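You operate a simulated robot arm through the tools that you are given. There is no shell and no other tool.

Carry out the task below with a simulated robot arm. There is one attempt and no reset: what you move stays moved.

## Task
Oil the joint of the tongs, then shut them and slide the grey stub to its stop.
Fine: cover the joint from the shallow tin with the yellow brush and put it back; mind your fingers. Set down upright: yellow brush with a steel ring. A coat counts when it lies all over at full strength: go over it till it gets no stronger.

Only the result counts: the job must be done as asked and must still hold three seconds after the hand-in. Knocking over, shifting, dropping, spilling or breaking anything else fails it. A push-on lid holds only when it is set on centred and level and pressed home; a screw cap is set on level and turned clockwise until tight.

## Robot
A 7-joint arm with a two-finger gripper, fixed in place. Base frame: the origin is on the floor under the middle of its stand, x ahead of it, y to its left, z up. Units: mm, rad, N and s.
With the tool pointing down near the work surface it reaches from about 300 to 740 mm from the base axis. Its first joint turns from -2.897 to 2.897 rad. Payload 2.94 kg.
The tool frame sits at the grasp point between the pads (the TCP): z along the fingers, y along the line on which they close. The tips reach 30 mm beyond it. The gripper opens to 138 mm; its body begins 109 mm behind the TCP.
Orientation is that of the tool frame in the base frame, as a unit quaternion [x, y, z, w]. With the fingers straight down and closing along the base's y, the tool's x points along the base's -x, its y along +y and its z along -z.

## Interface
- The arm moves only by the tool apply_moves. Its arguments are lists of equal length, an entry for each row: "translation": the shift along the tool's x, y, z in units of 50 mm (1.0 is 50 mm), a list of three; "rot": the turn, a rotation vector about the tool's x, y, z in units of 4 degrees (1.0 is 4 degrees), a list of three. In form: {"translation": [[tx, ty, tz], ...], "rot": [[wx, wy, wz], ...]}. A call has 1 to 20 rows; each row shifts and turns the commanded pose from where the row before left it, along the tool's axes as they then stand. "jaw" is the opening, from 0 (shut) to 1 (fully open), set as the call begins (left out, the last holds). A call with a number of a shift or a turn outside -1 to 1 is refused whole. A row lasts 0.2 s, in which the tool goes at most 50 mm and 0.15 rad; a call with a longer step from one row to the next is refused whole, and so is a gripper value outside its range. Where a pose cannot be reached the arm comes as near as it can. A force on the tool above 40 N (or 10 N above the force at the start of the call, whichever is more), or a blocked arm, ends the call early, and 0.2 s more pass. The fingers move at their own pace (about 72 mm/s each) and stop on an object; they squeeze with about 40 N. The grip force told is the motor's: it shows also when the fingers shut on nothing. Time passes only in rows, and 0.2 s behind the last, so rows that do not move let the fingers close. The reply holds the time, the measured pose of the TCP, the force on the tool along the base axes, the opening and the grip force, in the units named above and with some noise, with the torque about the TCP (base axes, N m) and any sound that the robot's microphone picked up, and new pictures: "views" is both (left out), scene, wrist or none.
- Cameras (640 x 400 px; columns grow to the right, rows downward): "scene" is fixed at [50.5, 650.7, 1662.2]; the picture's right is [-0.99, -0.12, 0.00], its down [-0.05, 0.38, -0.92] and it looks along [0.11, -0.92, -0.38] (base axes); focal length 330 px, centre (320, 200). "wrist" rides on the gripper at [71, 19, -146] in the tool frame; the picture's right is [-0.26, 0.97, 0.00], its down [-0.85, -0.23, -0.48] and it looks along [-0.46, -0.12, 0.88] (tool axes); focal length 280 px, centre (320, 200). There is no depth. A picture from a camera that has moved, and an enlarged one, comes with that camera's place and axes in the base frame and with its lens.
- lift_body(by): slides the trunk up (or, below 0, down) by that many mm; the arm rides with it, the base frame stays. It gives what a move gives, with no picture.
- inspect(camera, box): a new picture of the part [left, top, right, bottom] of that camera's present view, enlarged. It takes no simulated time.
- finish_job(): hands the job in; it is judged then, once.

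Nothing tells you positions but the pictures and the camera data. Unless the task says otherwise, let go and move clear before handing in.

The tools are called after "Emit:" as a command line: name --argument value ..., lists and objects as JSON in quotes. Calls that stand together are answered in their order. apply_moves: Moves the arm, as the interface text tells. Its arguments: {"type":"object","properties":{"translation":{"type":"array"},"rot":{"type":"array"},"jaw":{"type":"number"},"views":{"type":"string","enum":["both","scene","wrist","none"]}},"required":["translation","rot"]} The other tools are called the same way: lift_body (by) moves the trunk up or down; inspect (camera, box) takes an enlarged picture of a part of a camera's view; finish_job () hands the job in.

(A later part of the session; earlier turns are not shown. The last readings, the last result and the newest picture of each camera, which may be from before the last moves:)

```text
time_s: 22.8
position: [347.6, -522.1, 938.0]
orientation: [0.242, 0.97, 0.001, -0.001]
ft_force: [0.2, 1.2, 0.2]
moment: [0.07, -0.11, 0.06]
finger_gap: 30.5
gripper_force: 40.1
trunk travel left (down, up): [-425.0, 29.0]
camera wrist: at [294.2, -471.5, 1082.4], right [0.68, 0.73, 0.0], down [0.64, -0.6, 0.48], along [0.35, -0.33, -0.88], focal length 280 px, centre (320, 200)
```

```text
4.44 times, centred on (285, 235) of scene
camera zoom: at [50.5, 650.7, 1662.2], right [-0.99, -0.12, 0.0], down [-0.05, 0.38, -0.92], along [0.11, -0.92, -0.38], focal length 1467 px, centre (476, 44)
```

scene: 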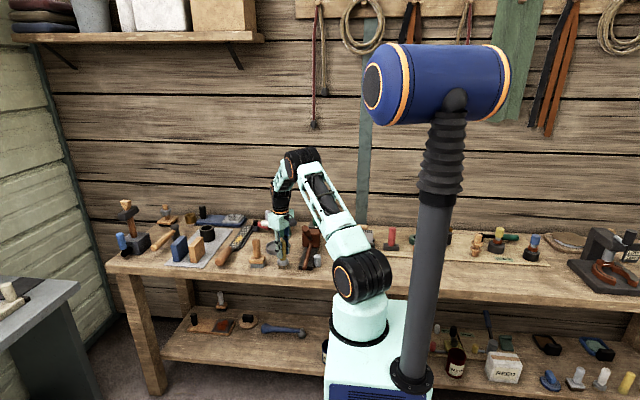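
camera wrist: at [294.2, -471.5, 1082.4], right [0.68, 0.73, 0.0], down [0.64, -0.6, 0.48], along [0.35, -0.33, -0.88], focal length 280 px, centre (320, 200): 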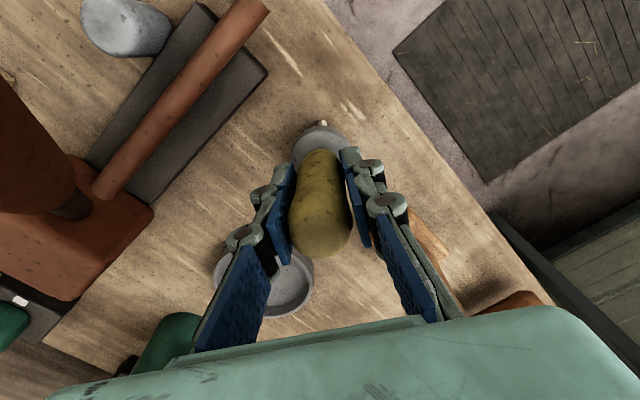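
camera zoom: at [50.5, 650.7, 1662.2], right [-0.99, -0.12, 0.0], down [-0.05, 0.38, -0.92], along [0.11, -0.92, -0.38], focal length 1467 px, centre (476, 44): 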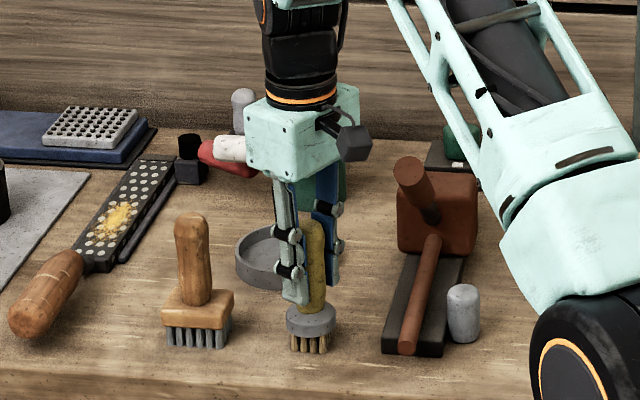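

The brush is gripped at gap 30.5 mm; I note the put-back pose TCP (347.6, -522, 938). I lift it and carry it toward the tin.

Emit:
apply_moves --translation '[[0, 0, -0.6], [0, 0, -0.7], [-0.515, -0.406, 0], [-0.515, -0.406, 0], [-0.515, -0.406, 0], [-0.515, -0.406, 0], [0, 0, 0]]' --rot '[[0, 0, 0], [0, 0, 0], [0, 0, 0], [0, 0, 0], [0, 0, 0], [0, 0, 0], [0, 0, 0]]' --views "both"

Emit:
inspect --camera "scene" --box '[230, 180, 330, 280]'

```text
time_s: 24.4
position: [384.9, -613.8, 1000.4]
orientation: [0.242, 0.97, 0.0, -0.001]
ft_force: [-0.4, 0.3, -0.6]
moment: [-0.02, 0.02, -0.01]
finger_gap: 30.8
gripper_force: 39.6
out of reach, approached as far as the arm can: row 6
trunk travel left (down, up): [-425.0, 29.0]
camera wrist: at [331.9, -563.8, 1144.8], right [0.68, 0.73, 0.0], down [0.64, -0.6, 0.47], along [0.35, -0.32, -0.88], focal length 280 px, centre (320, 200)
```

scene: 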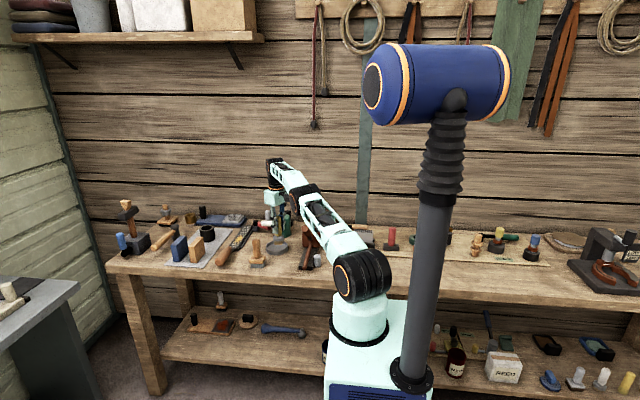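
wrist: 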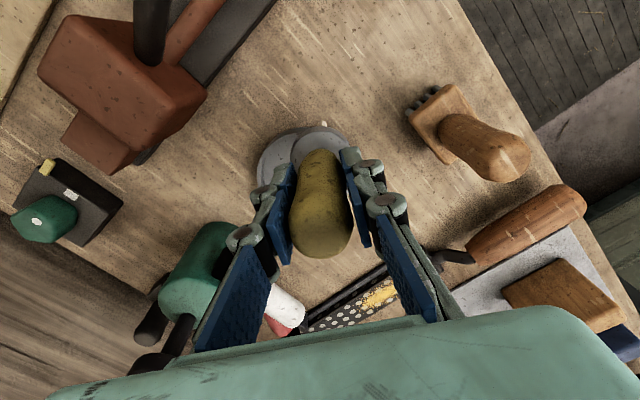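

```text
4.00 times, centred on (280, 230) of scene
camera zoom: at [50.5, 650.7, 1662.2], right [-0.99, -0.12, 0.0], down [-0.05, 0.38, -0.92], along [0.11, -0.92, -0.38], focal length 1320 px, centre (480, 80)
```

zoom: 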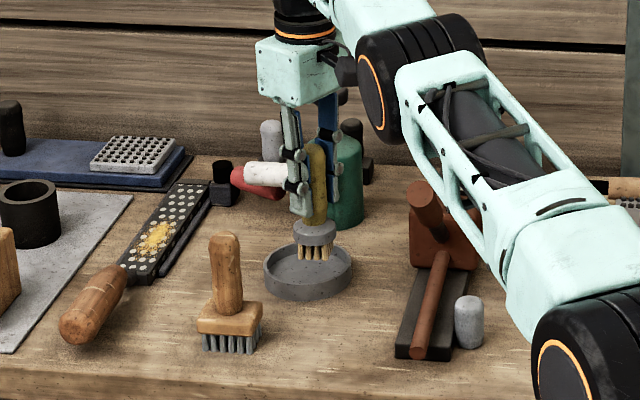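

The arm hit its reach limit at 724 mm radial with the tool vertical; the tin centre is about 779 mm out. I'll tilt the tool outward by about 6° so the bristles can reach into the tin, then check the pose.

Emit:
apply_moves --translation '[[0, 0, 0], [0, 0, 0], [0, 0, 0]]' --rot '[[0.376, -0.649, 0], [0.376, -0.649, 0], [0, 0, 0]]' --views "none"

```text
time_s: 25.2
position: [386.0, -614.6, 1002.1]
orientation: [0.242, 0.969, -0.036, 0.038]
ft_force: [0.7, 0.8, -1.4]
moment: [0.04, 0.01, -0.02]
finger_gap: 30.9
gripper_force: 40.5
trunk travel left (down, up): [-425.0, 29.0]
```

Emit:
apply_moves --translation '[[-0.455, -0.308, 0.058], [0.045, 0.026, 0.497], [0, 0, 0]]' --rot '[[0, 0, 0], [0, 0, 0], [0, 0, 0]]' --views "both"

Emit:
inspect --camera "scene" --box '[250, 210, 310, 270]'

Emit:
inspect --camera "wrist" --box '[230, 100, 380, 260]'

```text
time_s: 26.0
position: [397.9, -638.3, 977.0]
orientation: [0.242, 0.969, -0.036, 0.038]
ft_force: [-0.7, 0.9, -2.0]
moment: [0.01, 0.0, -0.02]
finger_gap: 30.8
gripper_force: 40.2
trunk travel left (down, up): [-425.0, 29.0]
camera wrist: at [338.3, -576.0, 1113.5], right [0.69, 0.73, -0.03], down [0.61, -0.56, 0.56], along [0.39, -0.4, -0.83], focal length 280 px, centre (320, 200)
```

scene: 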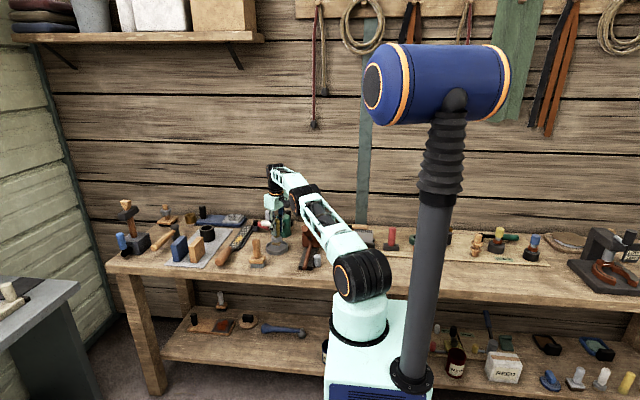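
wrist: 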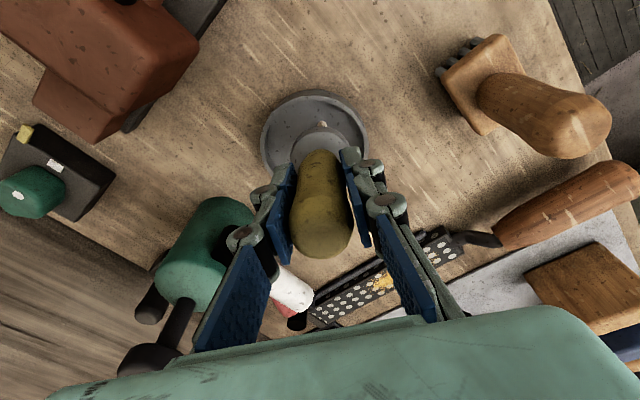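

```text
6.67 times, centred on (280, 240) of scene
camera zoom: at [50.5, 650.7, 1662.2], right [-0.99, -0.12, 0.0], down [-0.05, 0.38, -0.92], along [0.11, -0.92, -0.38], focal length 2201 px, centre (587, -67)
```

zoom: 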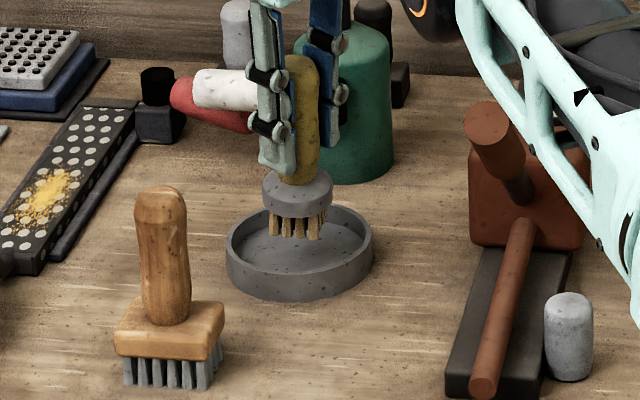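

```text
2.50 times, centred on (305, 180) of wrist
camera zoom: at [338.3, -576.0, 1113.5], right [0.69, 0.73, -0.03], down [0.61, -0.56, 0.56], along [0.39, -0.4, -0.83], focal length 701 px, centre (358, 250)
```

zoom: 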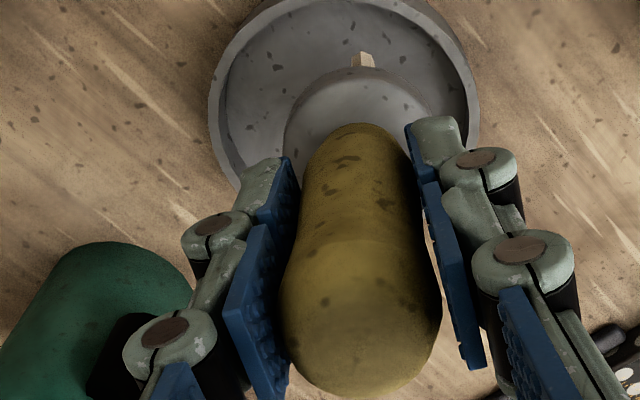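

The bristles are over the tin with roughly 15 mm margin to the front wall. I lower into it gradually, watching the force.

Emit:
apply_moves --translation '[[0.025, 0.0145, 0.278], [0.025, 0.0145, 0.278], [0, 0, 0]]' --rot '[[0, 0, 0], [0, 0, 0], [0, 0, 0]]' --views "scene"

Emit:
inspect --camera "scene" --box '[260, 220, 300, 260]'

```text
time_s: 26.8
position: [400.2, -638.5, 948.8]
orientation: [0.243, 0.969, -0.037, 0.038]
ft_force: [-0.1, 0.2, -2.3]
moment: [-0.01, 0.03, 0.01]
finger_gap: 30.8
gripper_force: 40.2
trunk travel left (down, up): [-425.0, 29.0]
```

scene: 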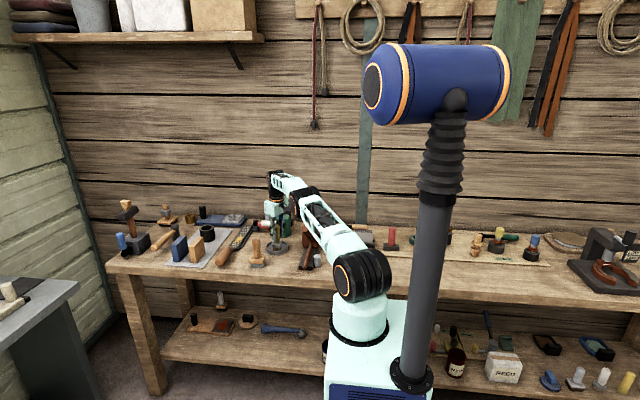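

```text
10.00 times, centred on (280, 240) of scene
camera zoom: at [50.5, 650.7, 1662.2], right [-0.99, -0.12, 0.0], down [-0.05, 0.38, -0.92], along [0.11, -0.92, -0.38], focal length 3301 px, centre (720, -200)
```

zoom: 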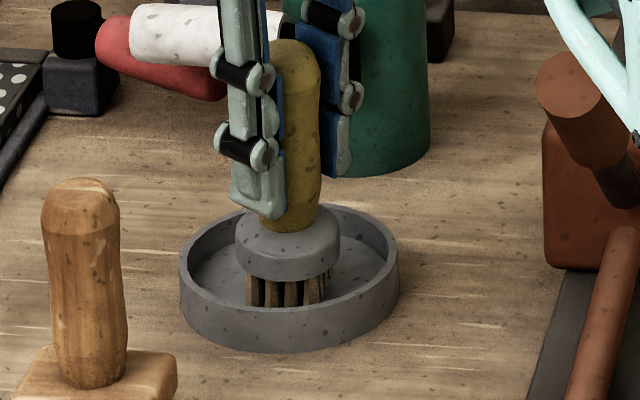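

Emit:
apply_moves --translation '[[0.0054, 0.0031, 0.06], [0, 0, 0]]' --rot '[[0, 0, 0], [0, 0, 0]]' --views "none"

Emit:
apply_moves --translation '[[0.0036, 0.0021, 0.04], [0, 0, 0]]' --rot '[[0, 0, 0], [0, 0, 0]]' --views "none"

Emit:
inspect --camera "scene" --box '[260, 220, 300, 260]'

```text
time_s: 27.4
position: [398.8, -637.7, 946.7]
orientation: [0.241, 0.969, -0.037, 0.039]
ft_force: [-0.1, 0.7, 2.1]
moment: [0.13, 0.03, -0.05]
finger_gap: 30.7
gripper_force: 40.6
trunk travel left (down, up): [-425.0, 29.0]
```

```text
time_s: 28.0
position: [400.3, -638.6, 947.9]
orientation: [0.241, 0.969, -0.037, 0.039]
ft_force: [1.3, 0.6, 10.9]
moment: [0.18, 0.1, 0.0]
finger_gap: 30.9
gripper_force: 40.0
trunk travel left (down, up): [-425.0, 29.0]
```

```text
10.00 times, centred on (280, 240) of scene
camera zoom: at [50.5, 650.7, 1662.2], right [-0.99, -0.12, 0.0], down [-0.05, 0.38, -0.92], along [0.11, -0.92, -0.38], focal length 3301 px, centre (720, -200)
```

zoom: 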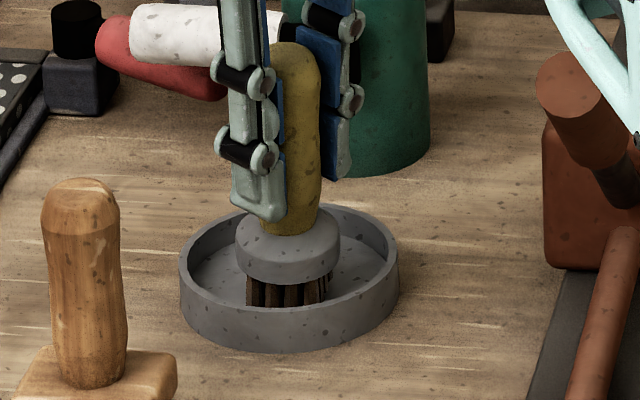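

The bristles touched the tin floor with about 11 N and turned dark, so the brush is loaded with oil. I lift out and carry it, still slightly tilted, to above the brown joint block.

Emit:
apply_moves --translation '[[-0.0772, -0.0447, -0.849], [-0.0772, -0.0447, -0.849], [-0.0772, -0.0447, -0.849], [0.572, -0.458, -0.028], [0.572, -0.458, -0.028], [0.572, -0.458, -0.028], [0.572, -0.458, -0.028], [0.572, -0.458, -0.028], [0, 0, 0]]' --rot '[[0, 0, 0], [0, 0, 0], [0, 0, 0], [0, 0, 0], [0, 0, 0], [0, 0, 0], [0, 0, 0], [0, 0, 0], [0, 0, 0]]' --views "both"

Emit:
inspect --camera "scene" --box '[270, 200, 340, 270]'

Emit:
inspect --camera "wrist" --box '[230, 80, 400, 260]'

```text
time_s: 30.0
position: [215.4, -663.6, 1071.1]
orientation: [0.241, 0.969, -0.036, 0.037]
ft_force: [-0.4, -0.5, -2.0]
moment: [0.01, 0.02, 0.0]
finger_gap: 30.4
gripper_force: 39.8
out of reach, approached as far as the arm can: row 2, 3
trunk travel left (down, up): [-425.0, 29.0]
camera wrist: at [154.8, -600.8, 1206.1], right [0.68, 0.73, -0.03], down [0.61, -0.56, 0.56], along [0.39, -0.4, -0.83], focal length 280 px, centre (320, 200)
```

scene: 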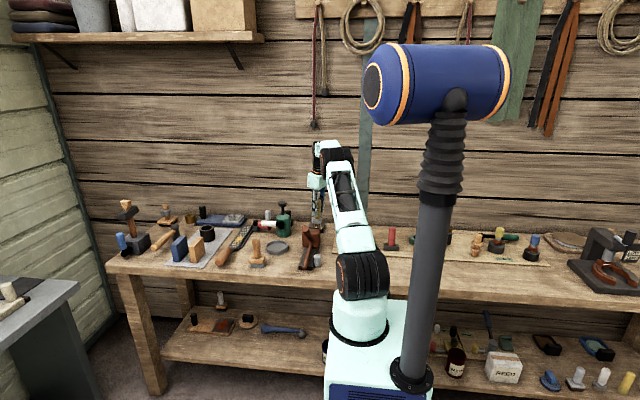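
wrist: 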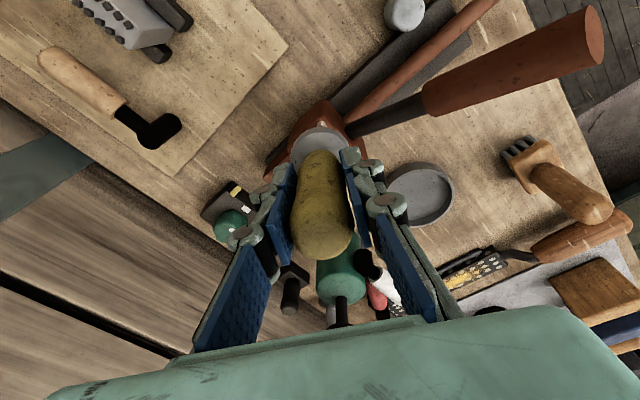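

```text
5.71 times, centred on (305, 235) of scene
camera zoom: at [50.5, 650.7, 1662.2], right [-0.99, -0.12, 0.0], down [-0.05, 0.38, -0.92], along [0.11, -0.92, -0.38], focal length 1886 px, centre (406, 0)
```

zoom: 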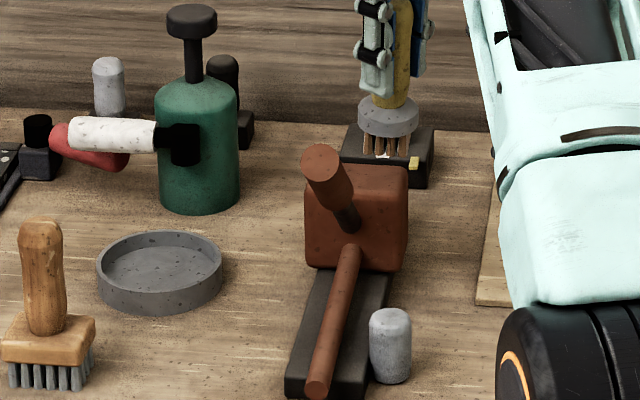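

```text
2.22 times, centred on (315, 170) of wrist
camera zoom: at [154.8, -600.8, 1206.1], right [0.68, 0.73, -0.03], down [0.61, -0.56, 0.56], along [0.39, -0.4, -0.83], focal length 623 px, centre (331, 267)
```

zoom: 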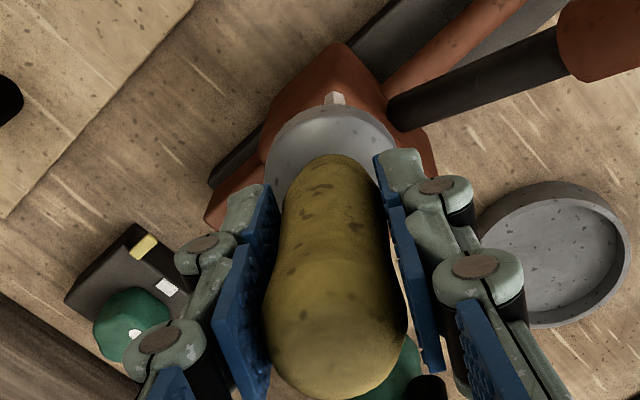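

The brush is above the block; I lower it toward the block's top at its -x side and feel for contact.

Emit:
apply_moves --translation '[[-0.105, -0.073, 0.617], [0.0072, 0.0042, 0.0796], [0, 0, 0]]' --rot '[[0, 0, 0], [0, 0, 0], [0, 0, 0]]' --views "scene"

Emit:
inspect --camera "scene" --box '[290, 210, 335, 255]'

```text
time_s: 30.8
position: [218.7, -670.8, 1037.0]
orientation: [0.241, 0.969, -0.037, 0.038]
ft_force: [0.6, 0.1, -1.5]
moment: [-0.02, 0.02, 0.0]
finger_gap: 30.6
gripper_force: 40.2
trunk travel left (down, up): [-425.0, 29.0]
```

scene: 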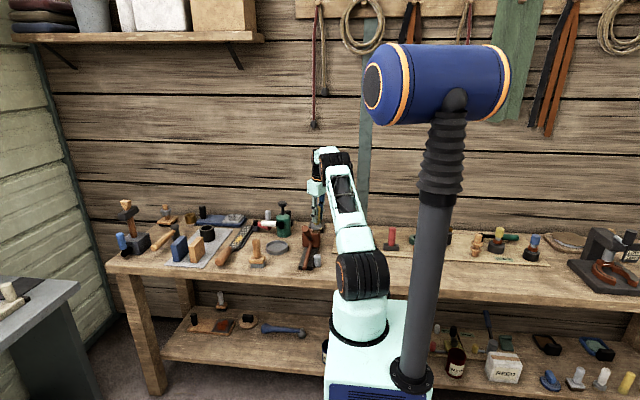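

```text
8.89 times, centred on (312, 232) of scene
camera zoom: at [50.5, 650.7, 1662.2], right [-0.99, -0.12, 0.0], down [-0.05, 0.38, -0.92], along [0.11, -0.92, -0.38], focal length 2934 px, centre (387, -89)
```

zoom: 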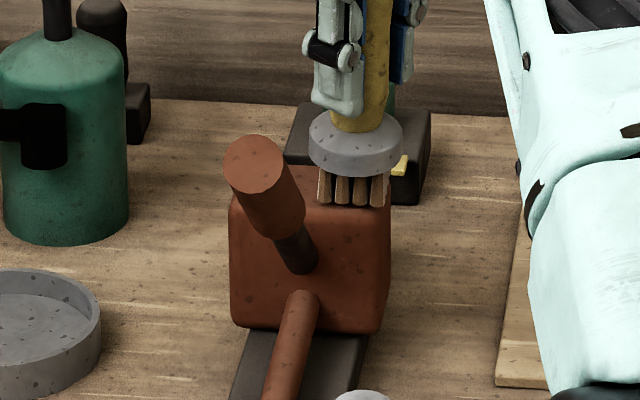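

Emit:
apply_moves --translation '[[0.0054, 0.0031, 0.06], [0, 0, 0]]' --rot '[[0, 0, 0], [0, 0, 0]]' --views "none"

Emit:
apply_moves --translation '[[0.0054, 0.0031, 0.06], [0, 0, 0]]' --rot '[[0, 0, 0], [0, 0, 0]]' --views "none"

Emit:
inspect --camera "scene" --box '[290, 210, 335, 255]'

```text
time_s: 31.4
position: [218.5, -670.1, 1034.6]
orientation: [0.242, 0.969, -0.036, 0.038]
ft_force: [-0.2, 0.0, 1.3]
moment: [0.05, 0.0, -0.01]
finger_gap: 30.3
gripper_force: 40.4
trunk travel left (down, up): [-425.0, 29.0]
```

```text
time_s: 32.0
position: [218.3, -670.4, 1034.2]
orientation: [0.241, 0.969, -0.038, 0.039]
ft_force: [0.0, 3.2, 16.5]
moment: [0.47, 0.18, 0.01]
finger_gap: 30.7
gripper_force: 39.6
trunk travel left (down, up): [-425.0, 29.0]
```

```text
8.89 times, centred on (312, 232) of scene
camera zoom: at [50.5, 650.7, 1662.2], right [-0.99, -0.12, 0.0], down [-0.05, 0.38, -0.92], along [0.11, -0.92, -0.38], focal length 2934 px, centre (387, -89)
```

zoom: 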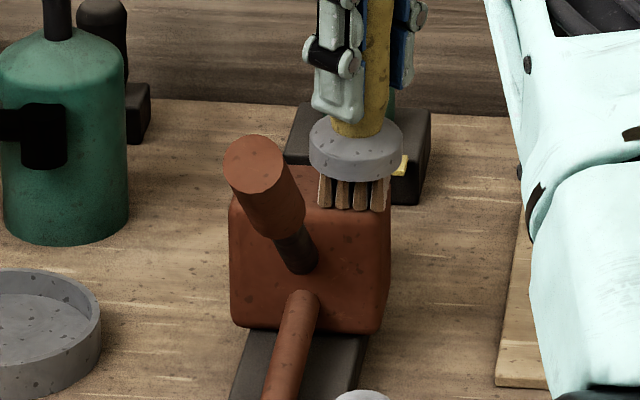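

Contact at TCP z ≈ 1034.5. I'll ease off slightly and make a first stroke in +x across the top to see what the coat looks like.

Emit:
apply_moves --translation '[[-0.0027, -0.0016, -0.03], [-0.185, 0.0985, 0.0116], [-0.185, 0.0985, 0.0116], [-0.185, 0.0985, 0.0116], [-0.185, 0.0985, 0.0116], [-0.185, 0.0985, 0.0116], [0, 0, 0]]' --rot '[[0, 0, 0], [0, 0, 0], [0, 0, 0], [0, 0, 0], [0, 0, 0], [0, 0, 0], [0, 0, 0]]' --views "wrist"

Emit:
inspect --camera "scene" --box '[290, 210, 335, 255]'

Emit:
inspect --camera "wrist" --box '[200, 80, 420, 260]'

```text
time_s: 33.6
position: [271.4, -670.9, 1032.8]
orientation: [0.242, 0.969, -0.035, 0.037]
ft_force: [-5.2, 0.4, 6.0]
moment: [0.18, 0.45, 0.06]
finger_gap: 30.6
gripper_force: 39.8
trunk travel left (down, up): [-425.0, 29.0]
camera wrist: at [209.7, -608.1, 1169.2], right [0.69, 0.73, -0.03], down [0.61, -0.56, 0.56], along [0.4, -0.4, -0.83], focal length 280 px, centre (320, 200)
```

wrist: 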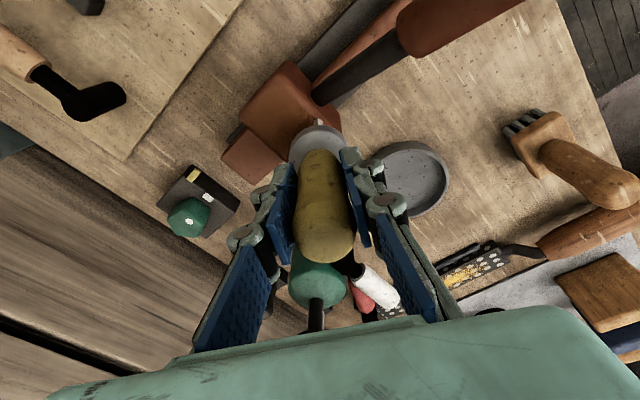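

```text
8.89 times, centred on (312, 232) of scene
camera zoom: at [50.5, 650.7, 1662.2], right [-0.99, -0.12, 0.0], down [-0.05, 0.38, -0.92], along [0.11, -0.92, -0.38], focal length 2934 px, centre (387, -89)
```

zoom: 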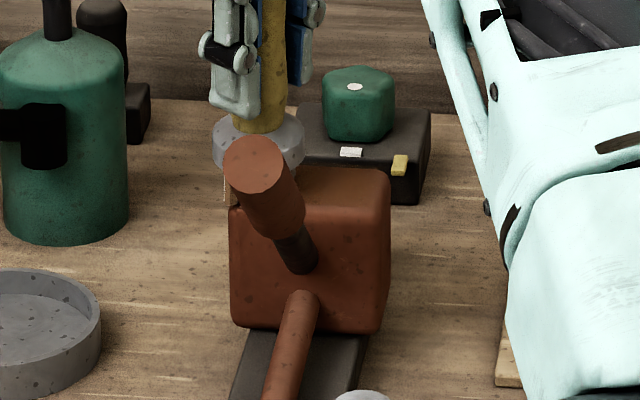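

```text
2.22 times, centred on (310, 170) of wrist
camera zoom: at [209.7, -608.1, 1169.2], right [0.69, 0.73, -0.03], down [0.61, -0.56, 0.56], along [0.4, -0.4, -0.83], focal length 623 px, centre (342, 267)
```

zoom: 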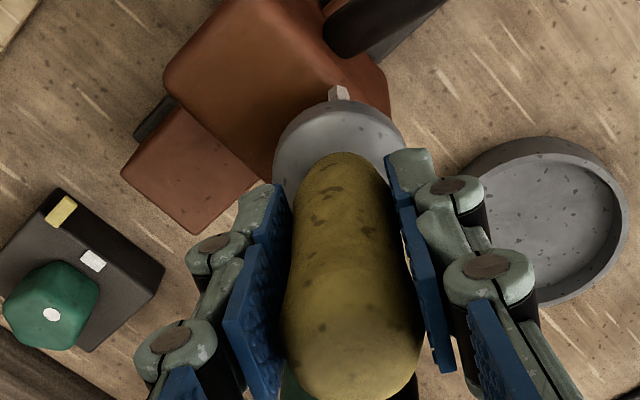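

Emit:
inspect --camera "wrist" --box '[220, 50, 345, 180]'

Emit:
inspect --camera "scene" --box '[300, 220, 322, 242]'

```text
3.08 times, centred on (282, 115) of wrist
camera zoom: at [209.7, -608.1, 1169.2], right [0.69, 0.73, -0.03], down [0.61, -0.56, 0.56], along [0.4, -0.4, -0.83], focal length 863 px, centre (435, 462)
```

zoom: 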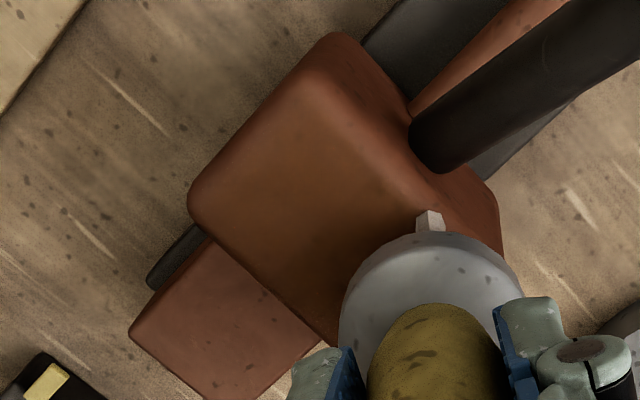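

```text
16.00 times, centred on (311, 231) of scene
camera zoom: at [50.5, 650.7, 1662.2], right [-0.99, -0.12, 0.0], down [-0.05, 0.38, -0.92], along [0.11, -0.92, -0.38], focal length 5281 px, centre (464, -296)
```

zoom: 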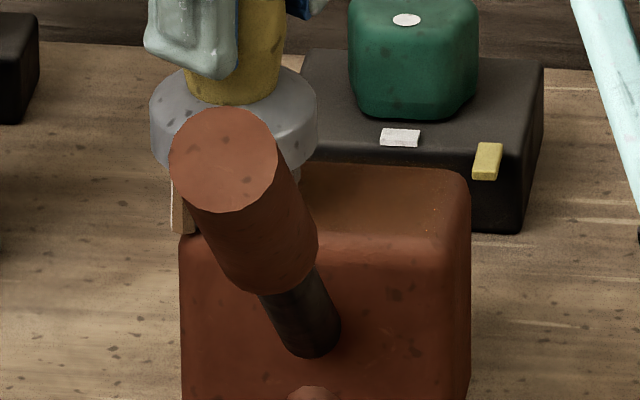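

A browner oil film now shows on the block's top, so the top face is the joint surface being coated. I'll shift back in y and go over the rear half, then repeat passes.

Emit:
apply_moves --translation '[[-0.148, -0.282, 0.028], [0.185, -0.0985, -0.0116], [0.185, -0.0985, -0.0116], [0.185, -0.0985, -0.0116], [0.185, -0.0985, -0.0116], [0.185, -0.0985, -0.0116], [0, 0, 0]]' --rot '[[0, 0, 0], [0, 0, 0], [0, 0, 0], [0, 0, 0], [0, 0, 0], [0, 0, 0], [0, 0, 0]]' --views "wrist"

Emit:
inspect --camera "scene" --box '[300, 220, 322, 242]'

Emit:
inspect --camera "wrist" --box '[240, 50, 365, 180]'

```text
time_s: 35.2
position: [217.4, -685.9, 1032.6]
orientation: [0.242, 0.969, -0.038, 0.039]
ft_force: [8.3, -0.3, 12.8]
moment: [0.15, -0.71, -0.11]
finger_gap: 30.6
gripper_force: 40.1
trunk travel left (down, up): [-425.0, 29.0]
camera wrist: at [157.6, -621.8, 1169.0], right [0.69, 0.73, -0.03], down [0.61, -0.55, 0.56], along [0.39, -0.4, -0.83], focal length 280 px, centre (320, 200)
```

wrist: 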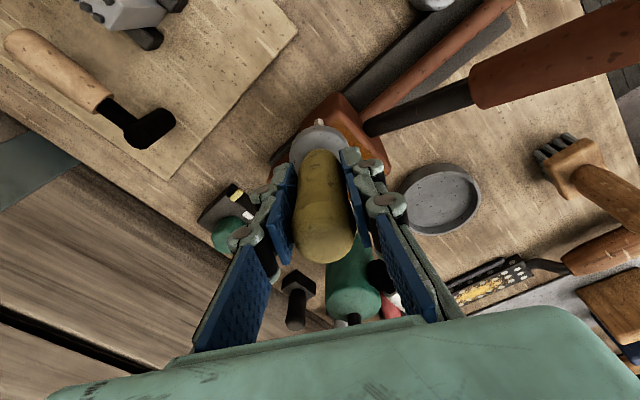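

```text
16.00 times, centred on (311, 231) of scene
camera zoom: at [50.5, 650.7, 1662.2], right [-0.99, -0.12, 0.0], down [-0.05, 0.38, -0.92], along [0.11, -0.92, -0.38], focal length 5281 px, centre (464, -296)
```

zoom: 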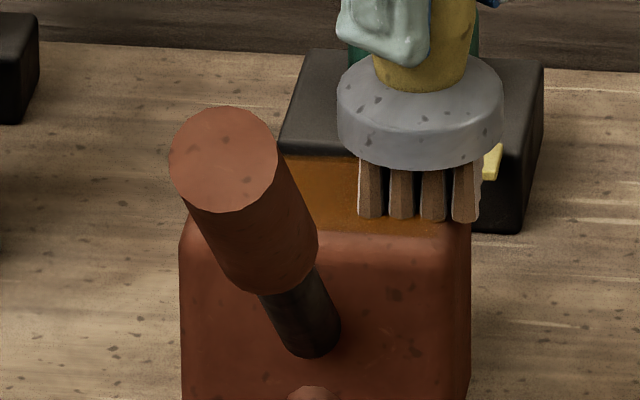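

```text
3.08 times, centred on (302, 115) of wrist
camera zoom: at [157.6, -621.8, 1169.0], right [0.69, 0.73, -0.03], down [0.61, -0.55, 0.56], along [0.39, -0.4, -0.83], focal length 863 px, centre (374, 462)
```

zoom: 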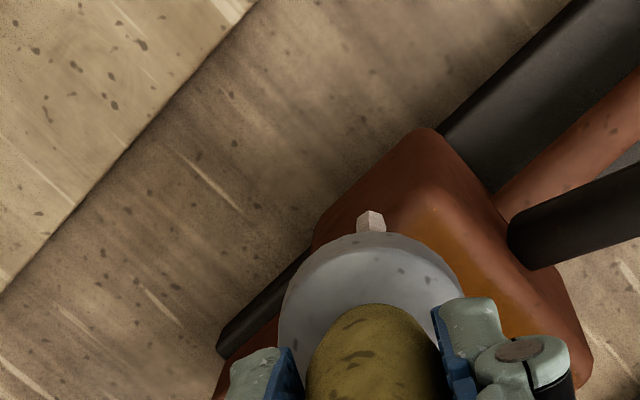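

The film gets stronger (more orange) with each pass. I continue with more passes over the rear and front lines.

Emit:
apply_moves --translation '[[-0.185, 0.0985, 0.0056], [-0.185, 0.0985, 0.0116], [-0.185, 0.0985, 0.0116], [-0.185, 0.0985, 0.0116], [-0.185, 0.0985, 0.0116], [0.13, 0.247, -0.025], [0.185, -0.0985, -0.0116], [0.185, -0.0985, -0.0116], [0.185, -0.0985, -0.0116], [0.185, -0.0985, -0.0116], [0.185, -0.0985, -0.0116], [0, 0, 0]]' --rot '[[0, 0, 0], [0, 0, 0], [0, 0, 0], [0, 0, 0], [0, 0, 0], [0, 0, 0], [0, 0, 0], [0, 0, 0], [0, 0, 0], [0, 0, 0], [0, 0, 0], [0, 0, 0]]' --views "wrist"

Emit:
inspect --camera "scene" --box '[300, 220, 322, 242]'

Emit:
inspect --camera "wrist" --box '[240, 50, 365, 180]'

```text
time_s: 37.8
position: [218.0, -670.8, 1032.9]
orientation: [0.243, 0.969, -0.036, 0.037]
ft_force: [2.4, 0.1, 5.5]
moment: [0.12, -0.24, -0.06]
finger_gap: 30.8
gripper_force: 40.0
trunk travel left (down, up): [-425.0, 29.0]
camera wrist: at [157.4, -608.4, 1169.0], right [0.69, 0.73, -0.03], down [0.61, -0.56, 0.56], along [0.39, -0.4, -0.83], focal length 280 px, centre (320, 200)
```

wrist: 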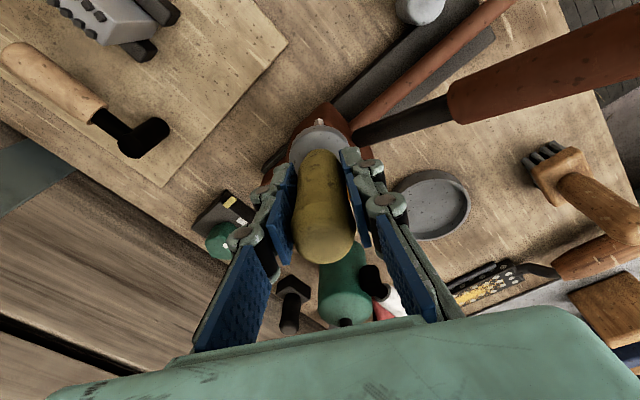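

```text
16.00 times, centred on (311, 231) of scene
camera zoom: at [50.5, 650.7, 1662.2], right [-0.99, -0.12, 0.0], down [-0.05, 0.38, -0.92], along [0.11, -0.92, -0.38], focal length 5281 px, centre (464, -296)
```

zoom: 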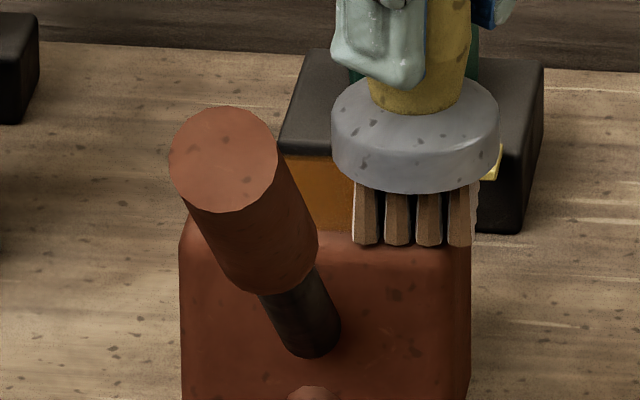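

```text
3.08 times, centred on (302, 115) of wrist
camera zoom: at [157.4, -608.4, 1169.0], right [0.69, 0.73, -0.03], down [0.61, -0.56, 0.56], along [0.39, -0.4, -0.83], focal length 863 px, centre (374, 462)
```

zoom: 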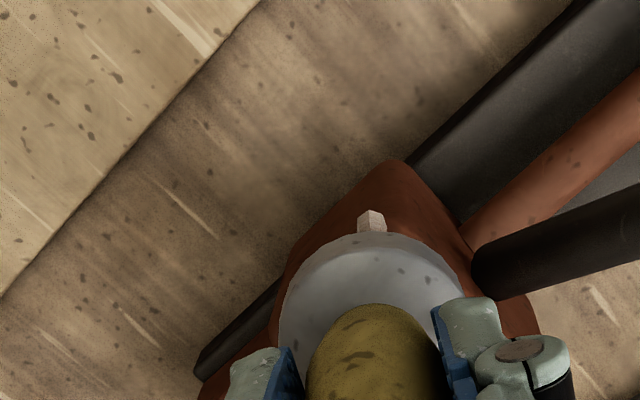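

Emit:
apply_moves --translation '[[-0.054, -0.031, -0.597], [-0.445, 0.47, 0.016], [-0.445, 0.47, 0.016], [-0.445, 0.47, 0.016], [0, 0, 0]]' --rot '[[0, 0, 0], [0, 0, 0], [0, 0, 0], [0, 0, 0], [0, 0, 0]]' --views "wrist"

Emit:
inspect --camera "wrist" --box '[180, 60, 320, 170]'

Emit:
inspect --camera "scene" --box '[295, 215, 325, 245]'

Emit:
inspect --camera "scene" --box '[275, 210, 310, 245]'

```text
time_s: 39.0
position: [309.9, -641.3, 1062.3]
orientation: [0.243, 0.969, -0.037, 0.038]
ft_force: [0.5, 0.0, -1.2]
moment: [0.01, -0.03, 0.0]
finger_gap: 30.4
gripper_force: 39.7
trunk travel left (down, up): [-425.0, 29.0]
camera wrist: at [249.0, -579.3, 1198.9], right [0.69, 0.73, -0.03], down [0.61, -0.56, 0.56], along [0.39, -0.4, -0.83], focal length 280 px, centre (320, 200)
```

wrist: 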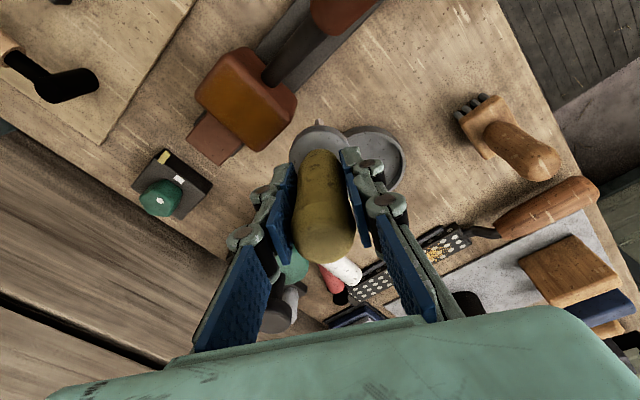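

```text
3.64 times, centred on (250, 115) of wrist
camera zoom: at [249.0, -579.3, 1198.9], right [0.69, 0.73, -0.03], down [0.61, -0.56, 0.56], along [0.39, -0.4, -0.83], focal length 1020 px, centre (574, 509)
```

zoom: 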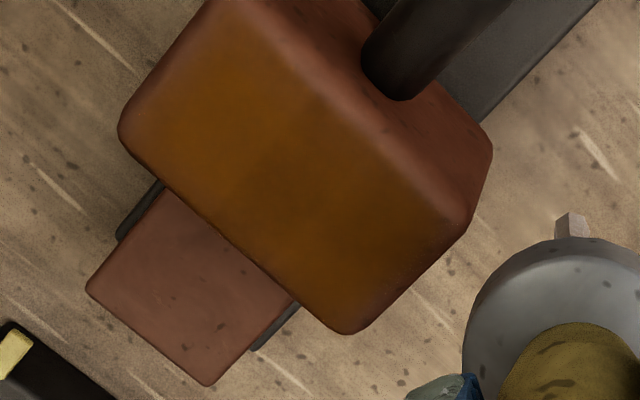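

```text
13.33 times, centred on (310, 230) of scene
camera zoom: at [50.5, 650.7, 1662.2], right [-0.99, -0.12, 0.0], down [-0.05, 0.38, -0.92], along [0.11, -0.92, -0.38], focal length 4401 px, centre (453, -200)
```

zoom: 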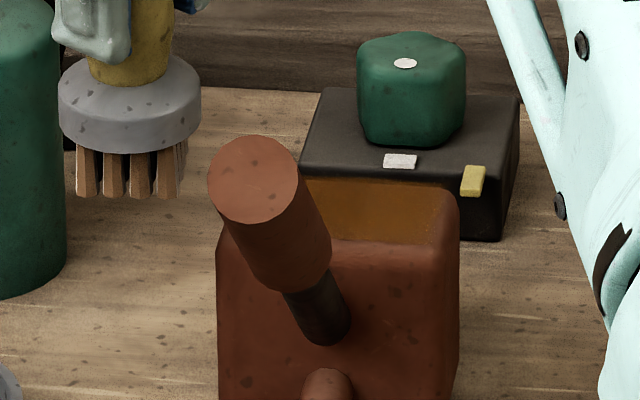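

```text
11.43 times, centred on (292, 228) of scene
camera zoom: at [50.5, 650.7, 1662.2], right [-0.99, -0.12, 0.0], down [-0.05, 0.38, -0.92], along [0.11, -0.92, -0.38], focal length 3772 px, centre (634, -114)
```

zoom: 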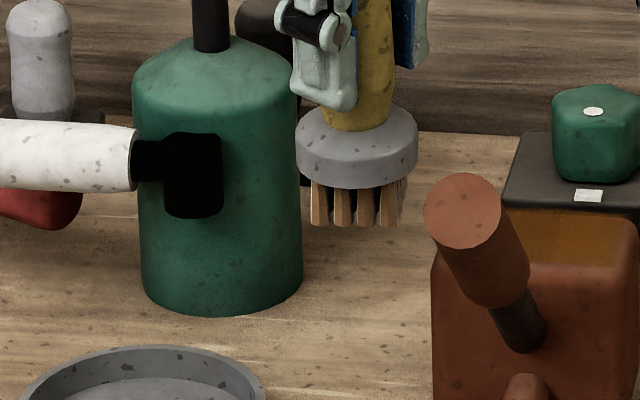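

The whole top shows an amber film, but the bristles look dry (tan) again. I'll re-dip to be sure the coat reaches full strength.

Emit:
apply_moves --translation '[[-0.485, 0.302, 0.545], [-0.485, 0.302, 0.545], [-0.485, 0.302, 0.545], [0, 0, 0]]' --rot '[[0, 0, 0], [0, 0, 0], [0, 0, 0], [0, 0, 0]]' --views "none"

Emit:
inspect --camera "scene" --box '[255, 215, 305, 265]'

```text
time_s: 40.0
position: [396.3, -640.8, 985.3]
orientation: [0.242, 0.969, -0.036, 0.037]
ft_force: [-0.9, -0.1, -2.7]
moment: [0.03, 0.05, 0.02]
finger_gap: 30.4
gripper_force: 40.2
out of reach, approached as far as the arm can: row 3
trunk travel left (down, up): [-425.0, 29.0]
```

```text
8.00 times, centred on (280, 240) of scene
camera zoom: at [50.5, 650.7, 1662.2], right [-0.99, -0.12, 0.0], down [-0.05, 0.38, -0.92], along [0.11, -0.92, -0.38], focal length 2641 px, centre (640, -120)
```

zoom: 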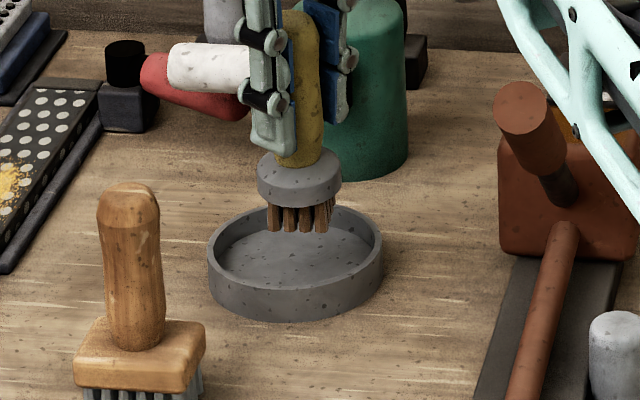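

Emit:
apply_moves --translation '[[0.0325, 0.019, 0.358], [0.0325, 0.019, 0.358], [0.0054, 0.0031, 0.06], [0, 0, 0]]' --rot '[[0, 0, 0], [0, 0, 0], [0, 0, 0], [0, 0, 0]]' --views "none"

Emit:
inspect --camera "scene" --box '[255, 215, 305, 265]'

```text
time_s: 41.0
position: [397.4, -640.7, 946.0]
orientation: [0.243, 0.969, -0.036, 0.037]
ft_force: [-0.4, -0.4, 0.0]
moment: [-0.01, 0.1, 0.02]
finger_gap: 30.2
gripper_force: 40.4
trunk travel left (down, up): [-425.0, 29.0]
```

```text
8.00 times, centred on (280, 240) of scene
camera zoom: at [50.5, 650.7, 1662.2], right [-0.99, -0.12, 0.0], down [-0.05, 0.38, -0.92], along [0.11, -0.92, -0.38], focal length 2641 px, centre (640, -120)
```

zoom: 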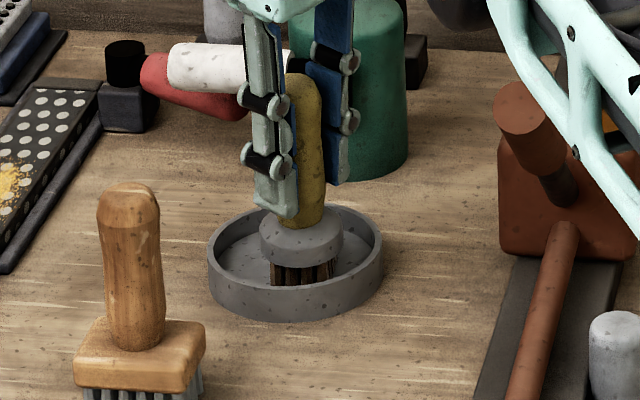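

Emit:
apply_moves --translation '[[0.0036, 0.0021, 0.04], [0, 0, 0], [0, 0, 0]]' --rot '[[0, 0, 0], [0, 0, 0], [0, 0, 0]]' --views "none"

Emit:
inspect --camera "scene" --box '[255, 215, 305, 265]'

```text
time_s: 41.8
position: [397.5, -640.7, 946.5]
orientation: [0.241, 0.969, -0.038, 0.038]
ft_force: [-1.4, -1.6, 10.2]
moment: [-0.01, 0.24, 0.02]
finger_gap: 30.6
gripper_force: 39.9
trunk travel left (down, up): [-425.0, 29.0]
```

```text
8.00 times, centred on (280, 240) of scene
camera zoom: at [50.5, 650.7, 1662.2], right [-0.99, -0.12, 0.0], down [-0.05, 0.38, -0.92], along [0.11, -0.92, -0.38], focal length 2641 px, centre (640, -120)
```

zoom: 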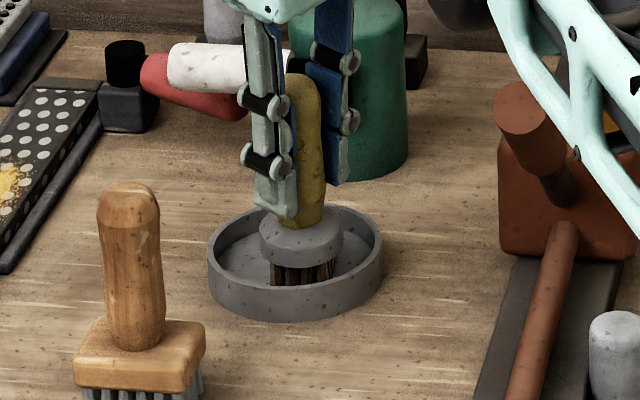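

Emit:
apply_moves --translation '[[-0.081, -0.047, -0.895], [0.442, -0.349, -0.484], [0.442, -0.349, -0.484], [0.442, -0.349, -0.484], [0.244, -0.52, 0.156], [0.244, -0.52, 0.156], [0, 0, 0]]' --rot '[[0, 0, 0], [0, 0, 0], [0, 0, 0], [0, 0, 0], [0, 0, 0], [0, 0, 0], [0, 0, 0]]' --views "wrist"

Emit:
inspect --camera "scene" --box '[290, 205, 330, 245]'

```text
time_s: 43.4
position: [267.5, -681.9, 1044.1]
orientation: [0.242, 0.969, -0.037, 0.038]
ft_force: [1.6, 0.2, -1.6]
moment: [0.07, -0.01, 0.0]
finger_gap: 30.3
gripper_force: 40.4
trunk travel left (down, up): [-425.0, 29.0]
camera wrist: at [206.7, -620.4, 1180.2], right [0.69, 0.73, -0.03], down [0.61, -0.56, 0.56], along [0.39, -0.4, -0.83], focal length 280 px, centre (320, 200)
```

wrist: 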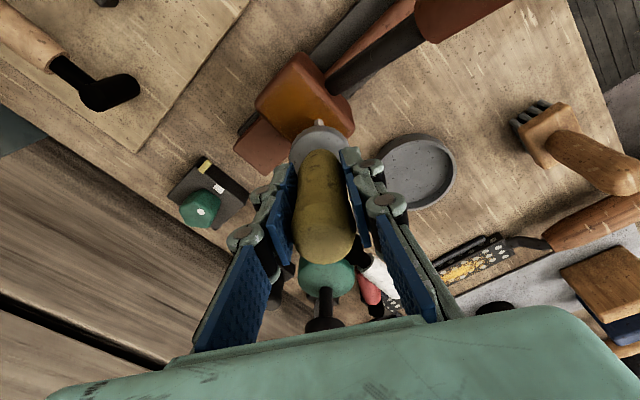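

```text
10.00 times, centred on (310, 225) of scene
camera zoom: at [50.5, 650.7, 1662.2], right [-0.99, -0.12, 0.0], down [-0.05, 0.38, -0.92], along [0.11, -0.92, -0.38], focal length 3301 px, centre (420, -50)
```

zoom: 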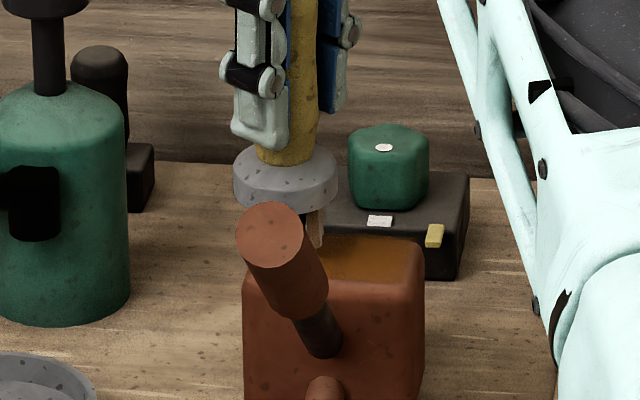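

Emit:
apply_moves --translation '[[-0.027, -0.077, 0.228], [0, 0, 0], [0.185, -0.0985, -0.0116], [0.185, -0.0985, -0.0116], [0.185, -0.0985, -0.0116], [0.185, -0.0985, -0.0116], [0.185, -0.0985, -0.0116], [0.083, 0.159, -0.016], [-0.185, 0.0985, 0.0116], [-0.185, 0.0985, 0.0116], [-0.185, 0.0985, 0.0116], [-0.185, 0.0985, 0.0116], [-0.185, 0.0985, 0.0116], [0.083, 0.159, -0.016], [0.185, -0.0985, -0.0116], [0.185, -0.0985, -0.0116], [0.185, -0.0985, -0.0116], [0.185, -0.0985, -0.0116], [0.185, -0.0985, -0.0116], [0, 0, 0]]' --rot '[[0, 0, 0], [0, 0, 0], [0, 0, 0], [0, 0, 0], [0, 0, 0], [0, 0, 0], [0, 0, 0], [0, 0, 0], [0, 0, 0], [0, 0, 0], [0, 0, 0], [0, 0, 0], [0, 0, 0], [0, 0, 0], [0, 0, 0], [0, 0, 0], [0, 0, 0], [0, 0, 0], [0, 0, 0], [0, 0, 0]]' --views "none"

Emit:
inspect --camera "scene" --box '[290, 205, 330, 245]'

```text
time_s: 47.6
position: [213.7, -669.6, 1032.6]
orientation: [0.243, 0.969, -0.037, 0.037]
ft_force: [4.8, 0.2, 5.9]
moment: [0.08, -0.35, -0.01]
finger_gap: 30.7
gripper_force: 39.3
trunk travel left (down, up): [-425.0, 29.0]
```

```text
10.00 times, centred on (310, 225) of scene
camera zoom: at [50.5, 650.7, 1662.2], right [-0.99, -0.12, 0.0], down [-0.05, 0.38, -0.92], along [0.11, -0.92, -0.38], focal length 3301 px, centre (420, -50)
```

zoom: 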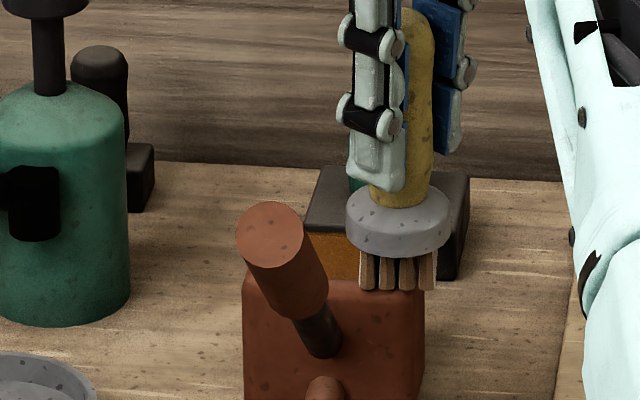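

Another full set of passes is done. I'll lift off to view the whole top again and compare the strength.

Emit:
apply_moves --translation '[[-0.054, -0.031, -0.597], [-0.46, 0.47, 0.016], [-0.46, 0.47, 0.016], [-0.46, 0.47, 0.016], [0, 0, 0]]' --rot '[[0, 0, 0], [0, 0, 0], [0, 0, 0], [0, 0, 0], [0, 0, 0]]' --views "wrist"

Emit:
inspect --camera "wrist" --box '[180, 40, 320, 170]'

Emit:
inspect --camera "scene" --box '[295, 215, 325, 245]'

```text
time_s: 48.8
position: [308.8, -639.3, 1061.4]
orientation: [0.241, 0.969, -0.036, 0.038]
ft_force: [0.1, -0.4, -1.1]
moment: [-0.04, 0.01, 0.03]
finger_gap: 30.8
gripper_force: 39.8
trunk travel left (down, up): [-425.0, 29.0]
camera wrist: at [247.7, -577.0, 1197.4], right [0.69, 0.73, -0.03], down [0.61, -0.56, 0.56], along [0.39, -0.4, -0.83], focal length 280 px, centre (320, 200)
```

wrist: 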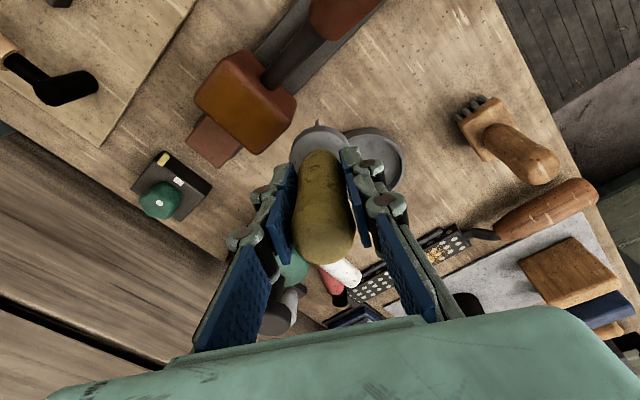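

```text
3.08 times, centred on (250, 105) of wrist
camera zoom: at [247.7, -577.0, 1197.4], right [0.69, 0.73, -0.03], down [0.61, -0.56, 0.56], along [0.39, -0.4, -0.83], focal length 863 px, centre (535, 492)
```

zoom: 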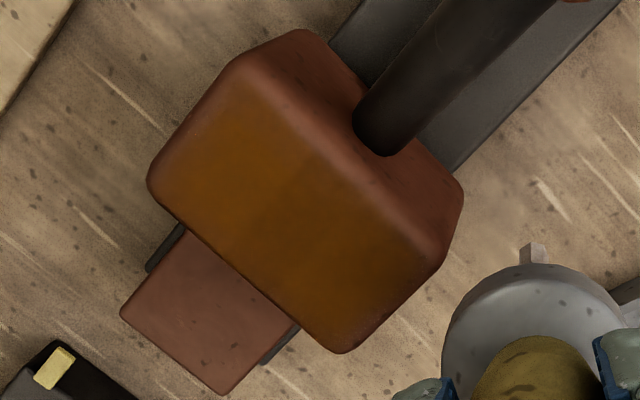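

```text
13.33 times, centred on (310, 230) of scene
camera zoom: at [50.5, 650.7, 1662.2], right [-0.99, -0.12, 0.0], down [-0.05, 0.38, -0.92], along [0.11, -0.92, -0.38], focal length 4401 px, centre (453, -200)
```

zoom: 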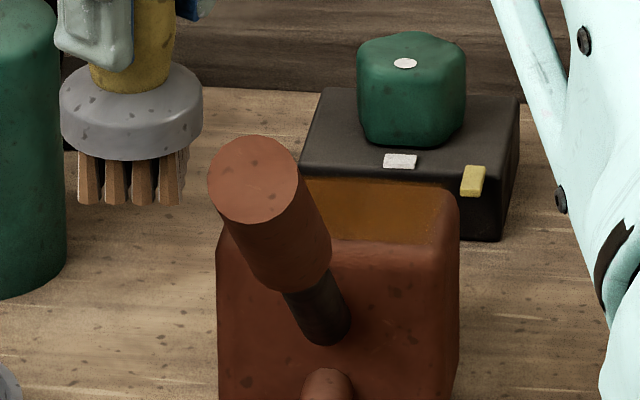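

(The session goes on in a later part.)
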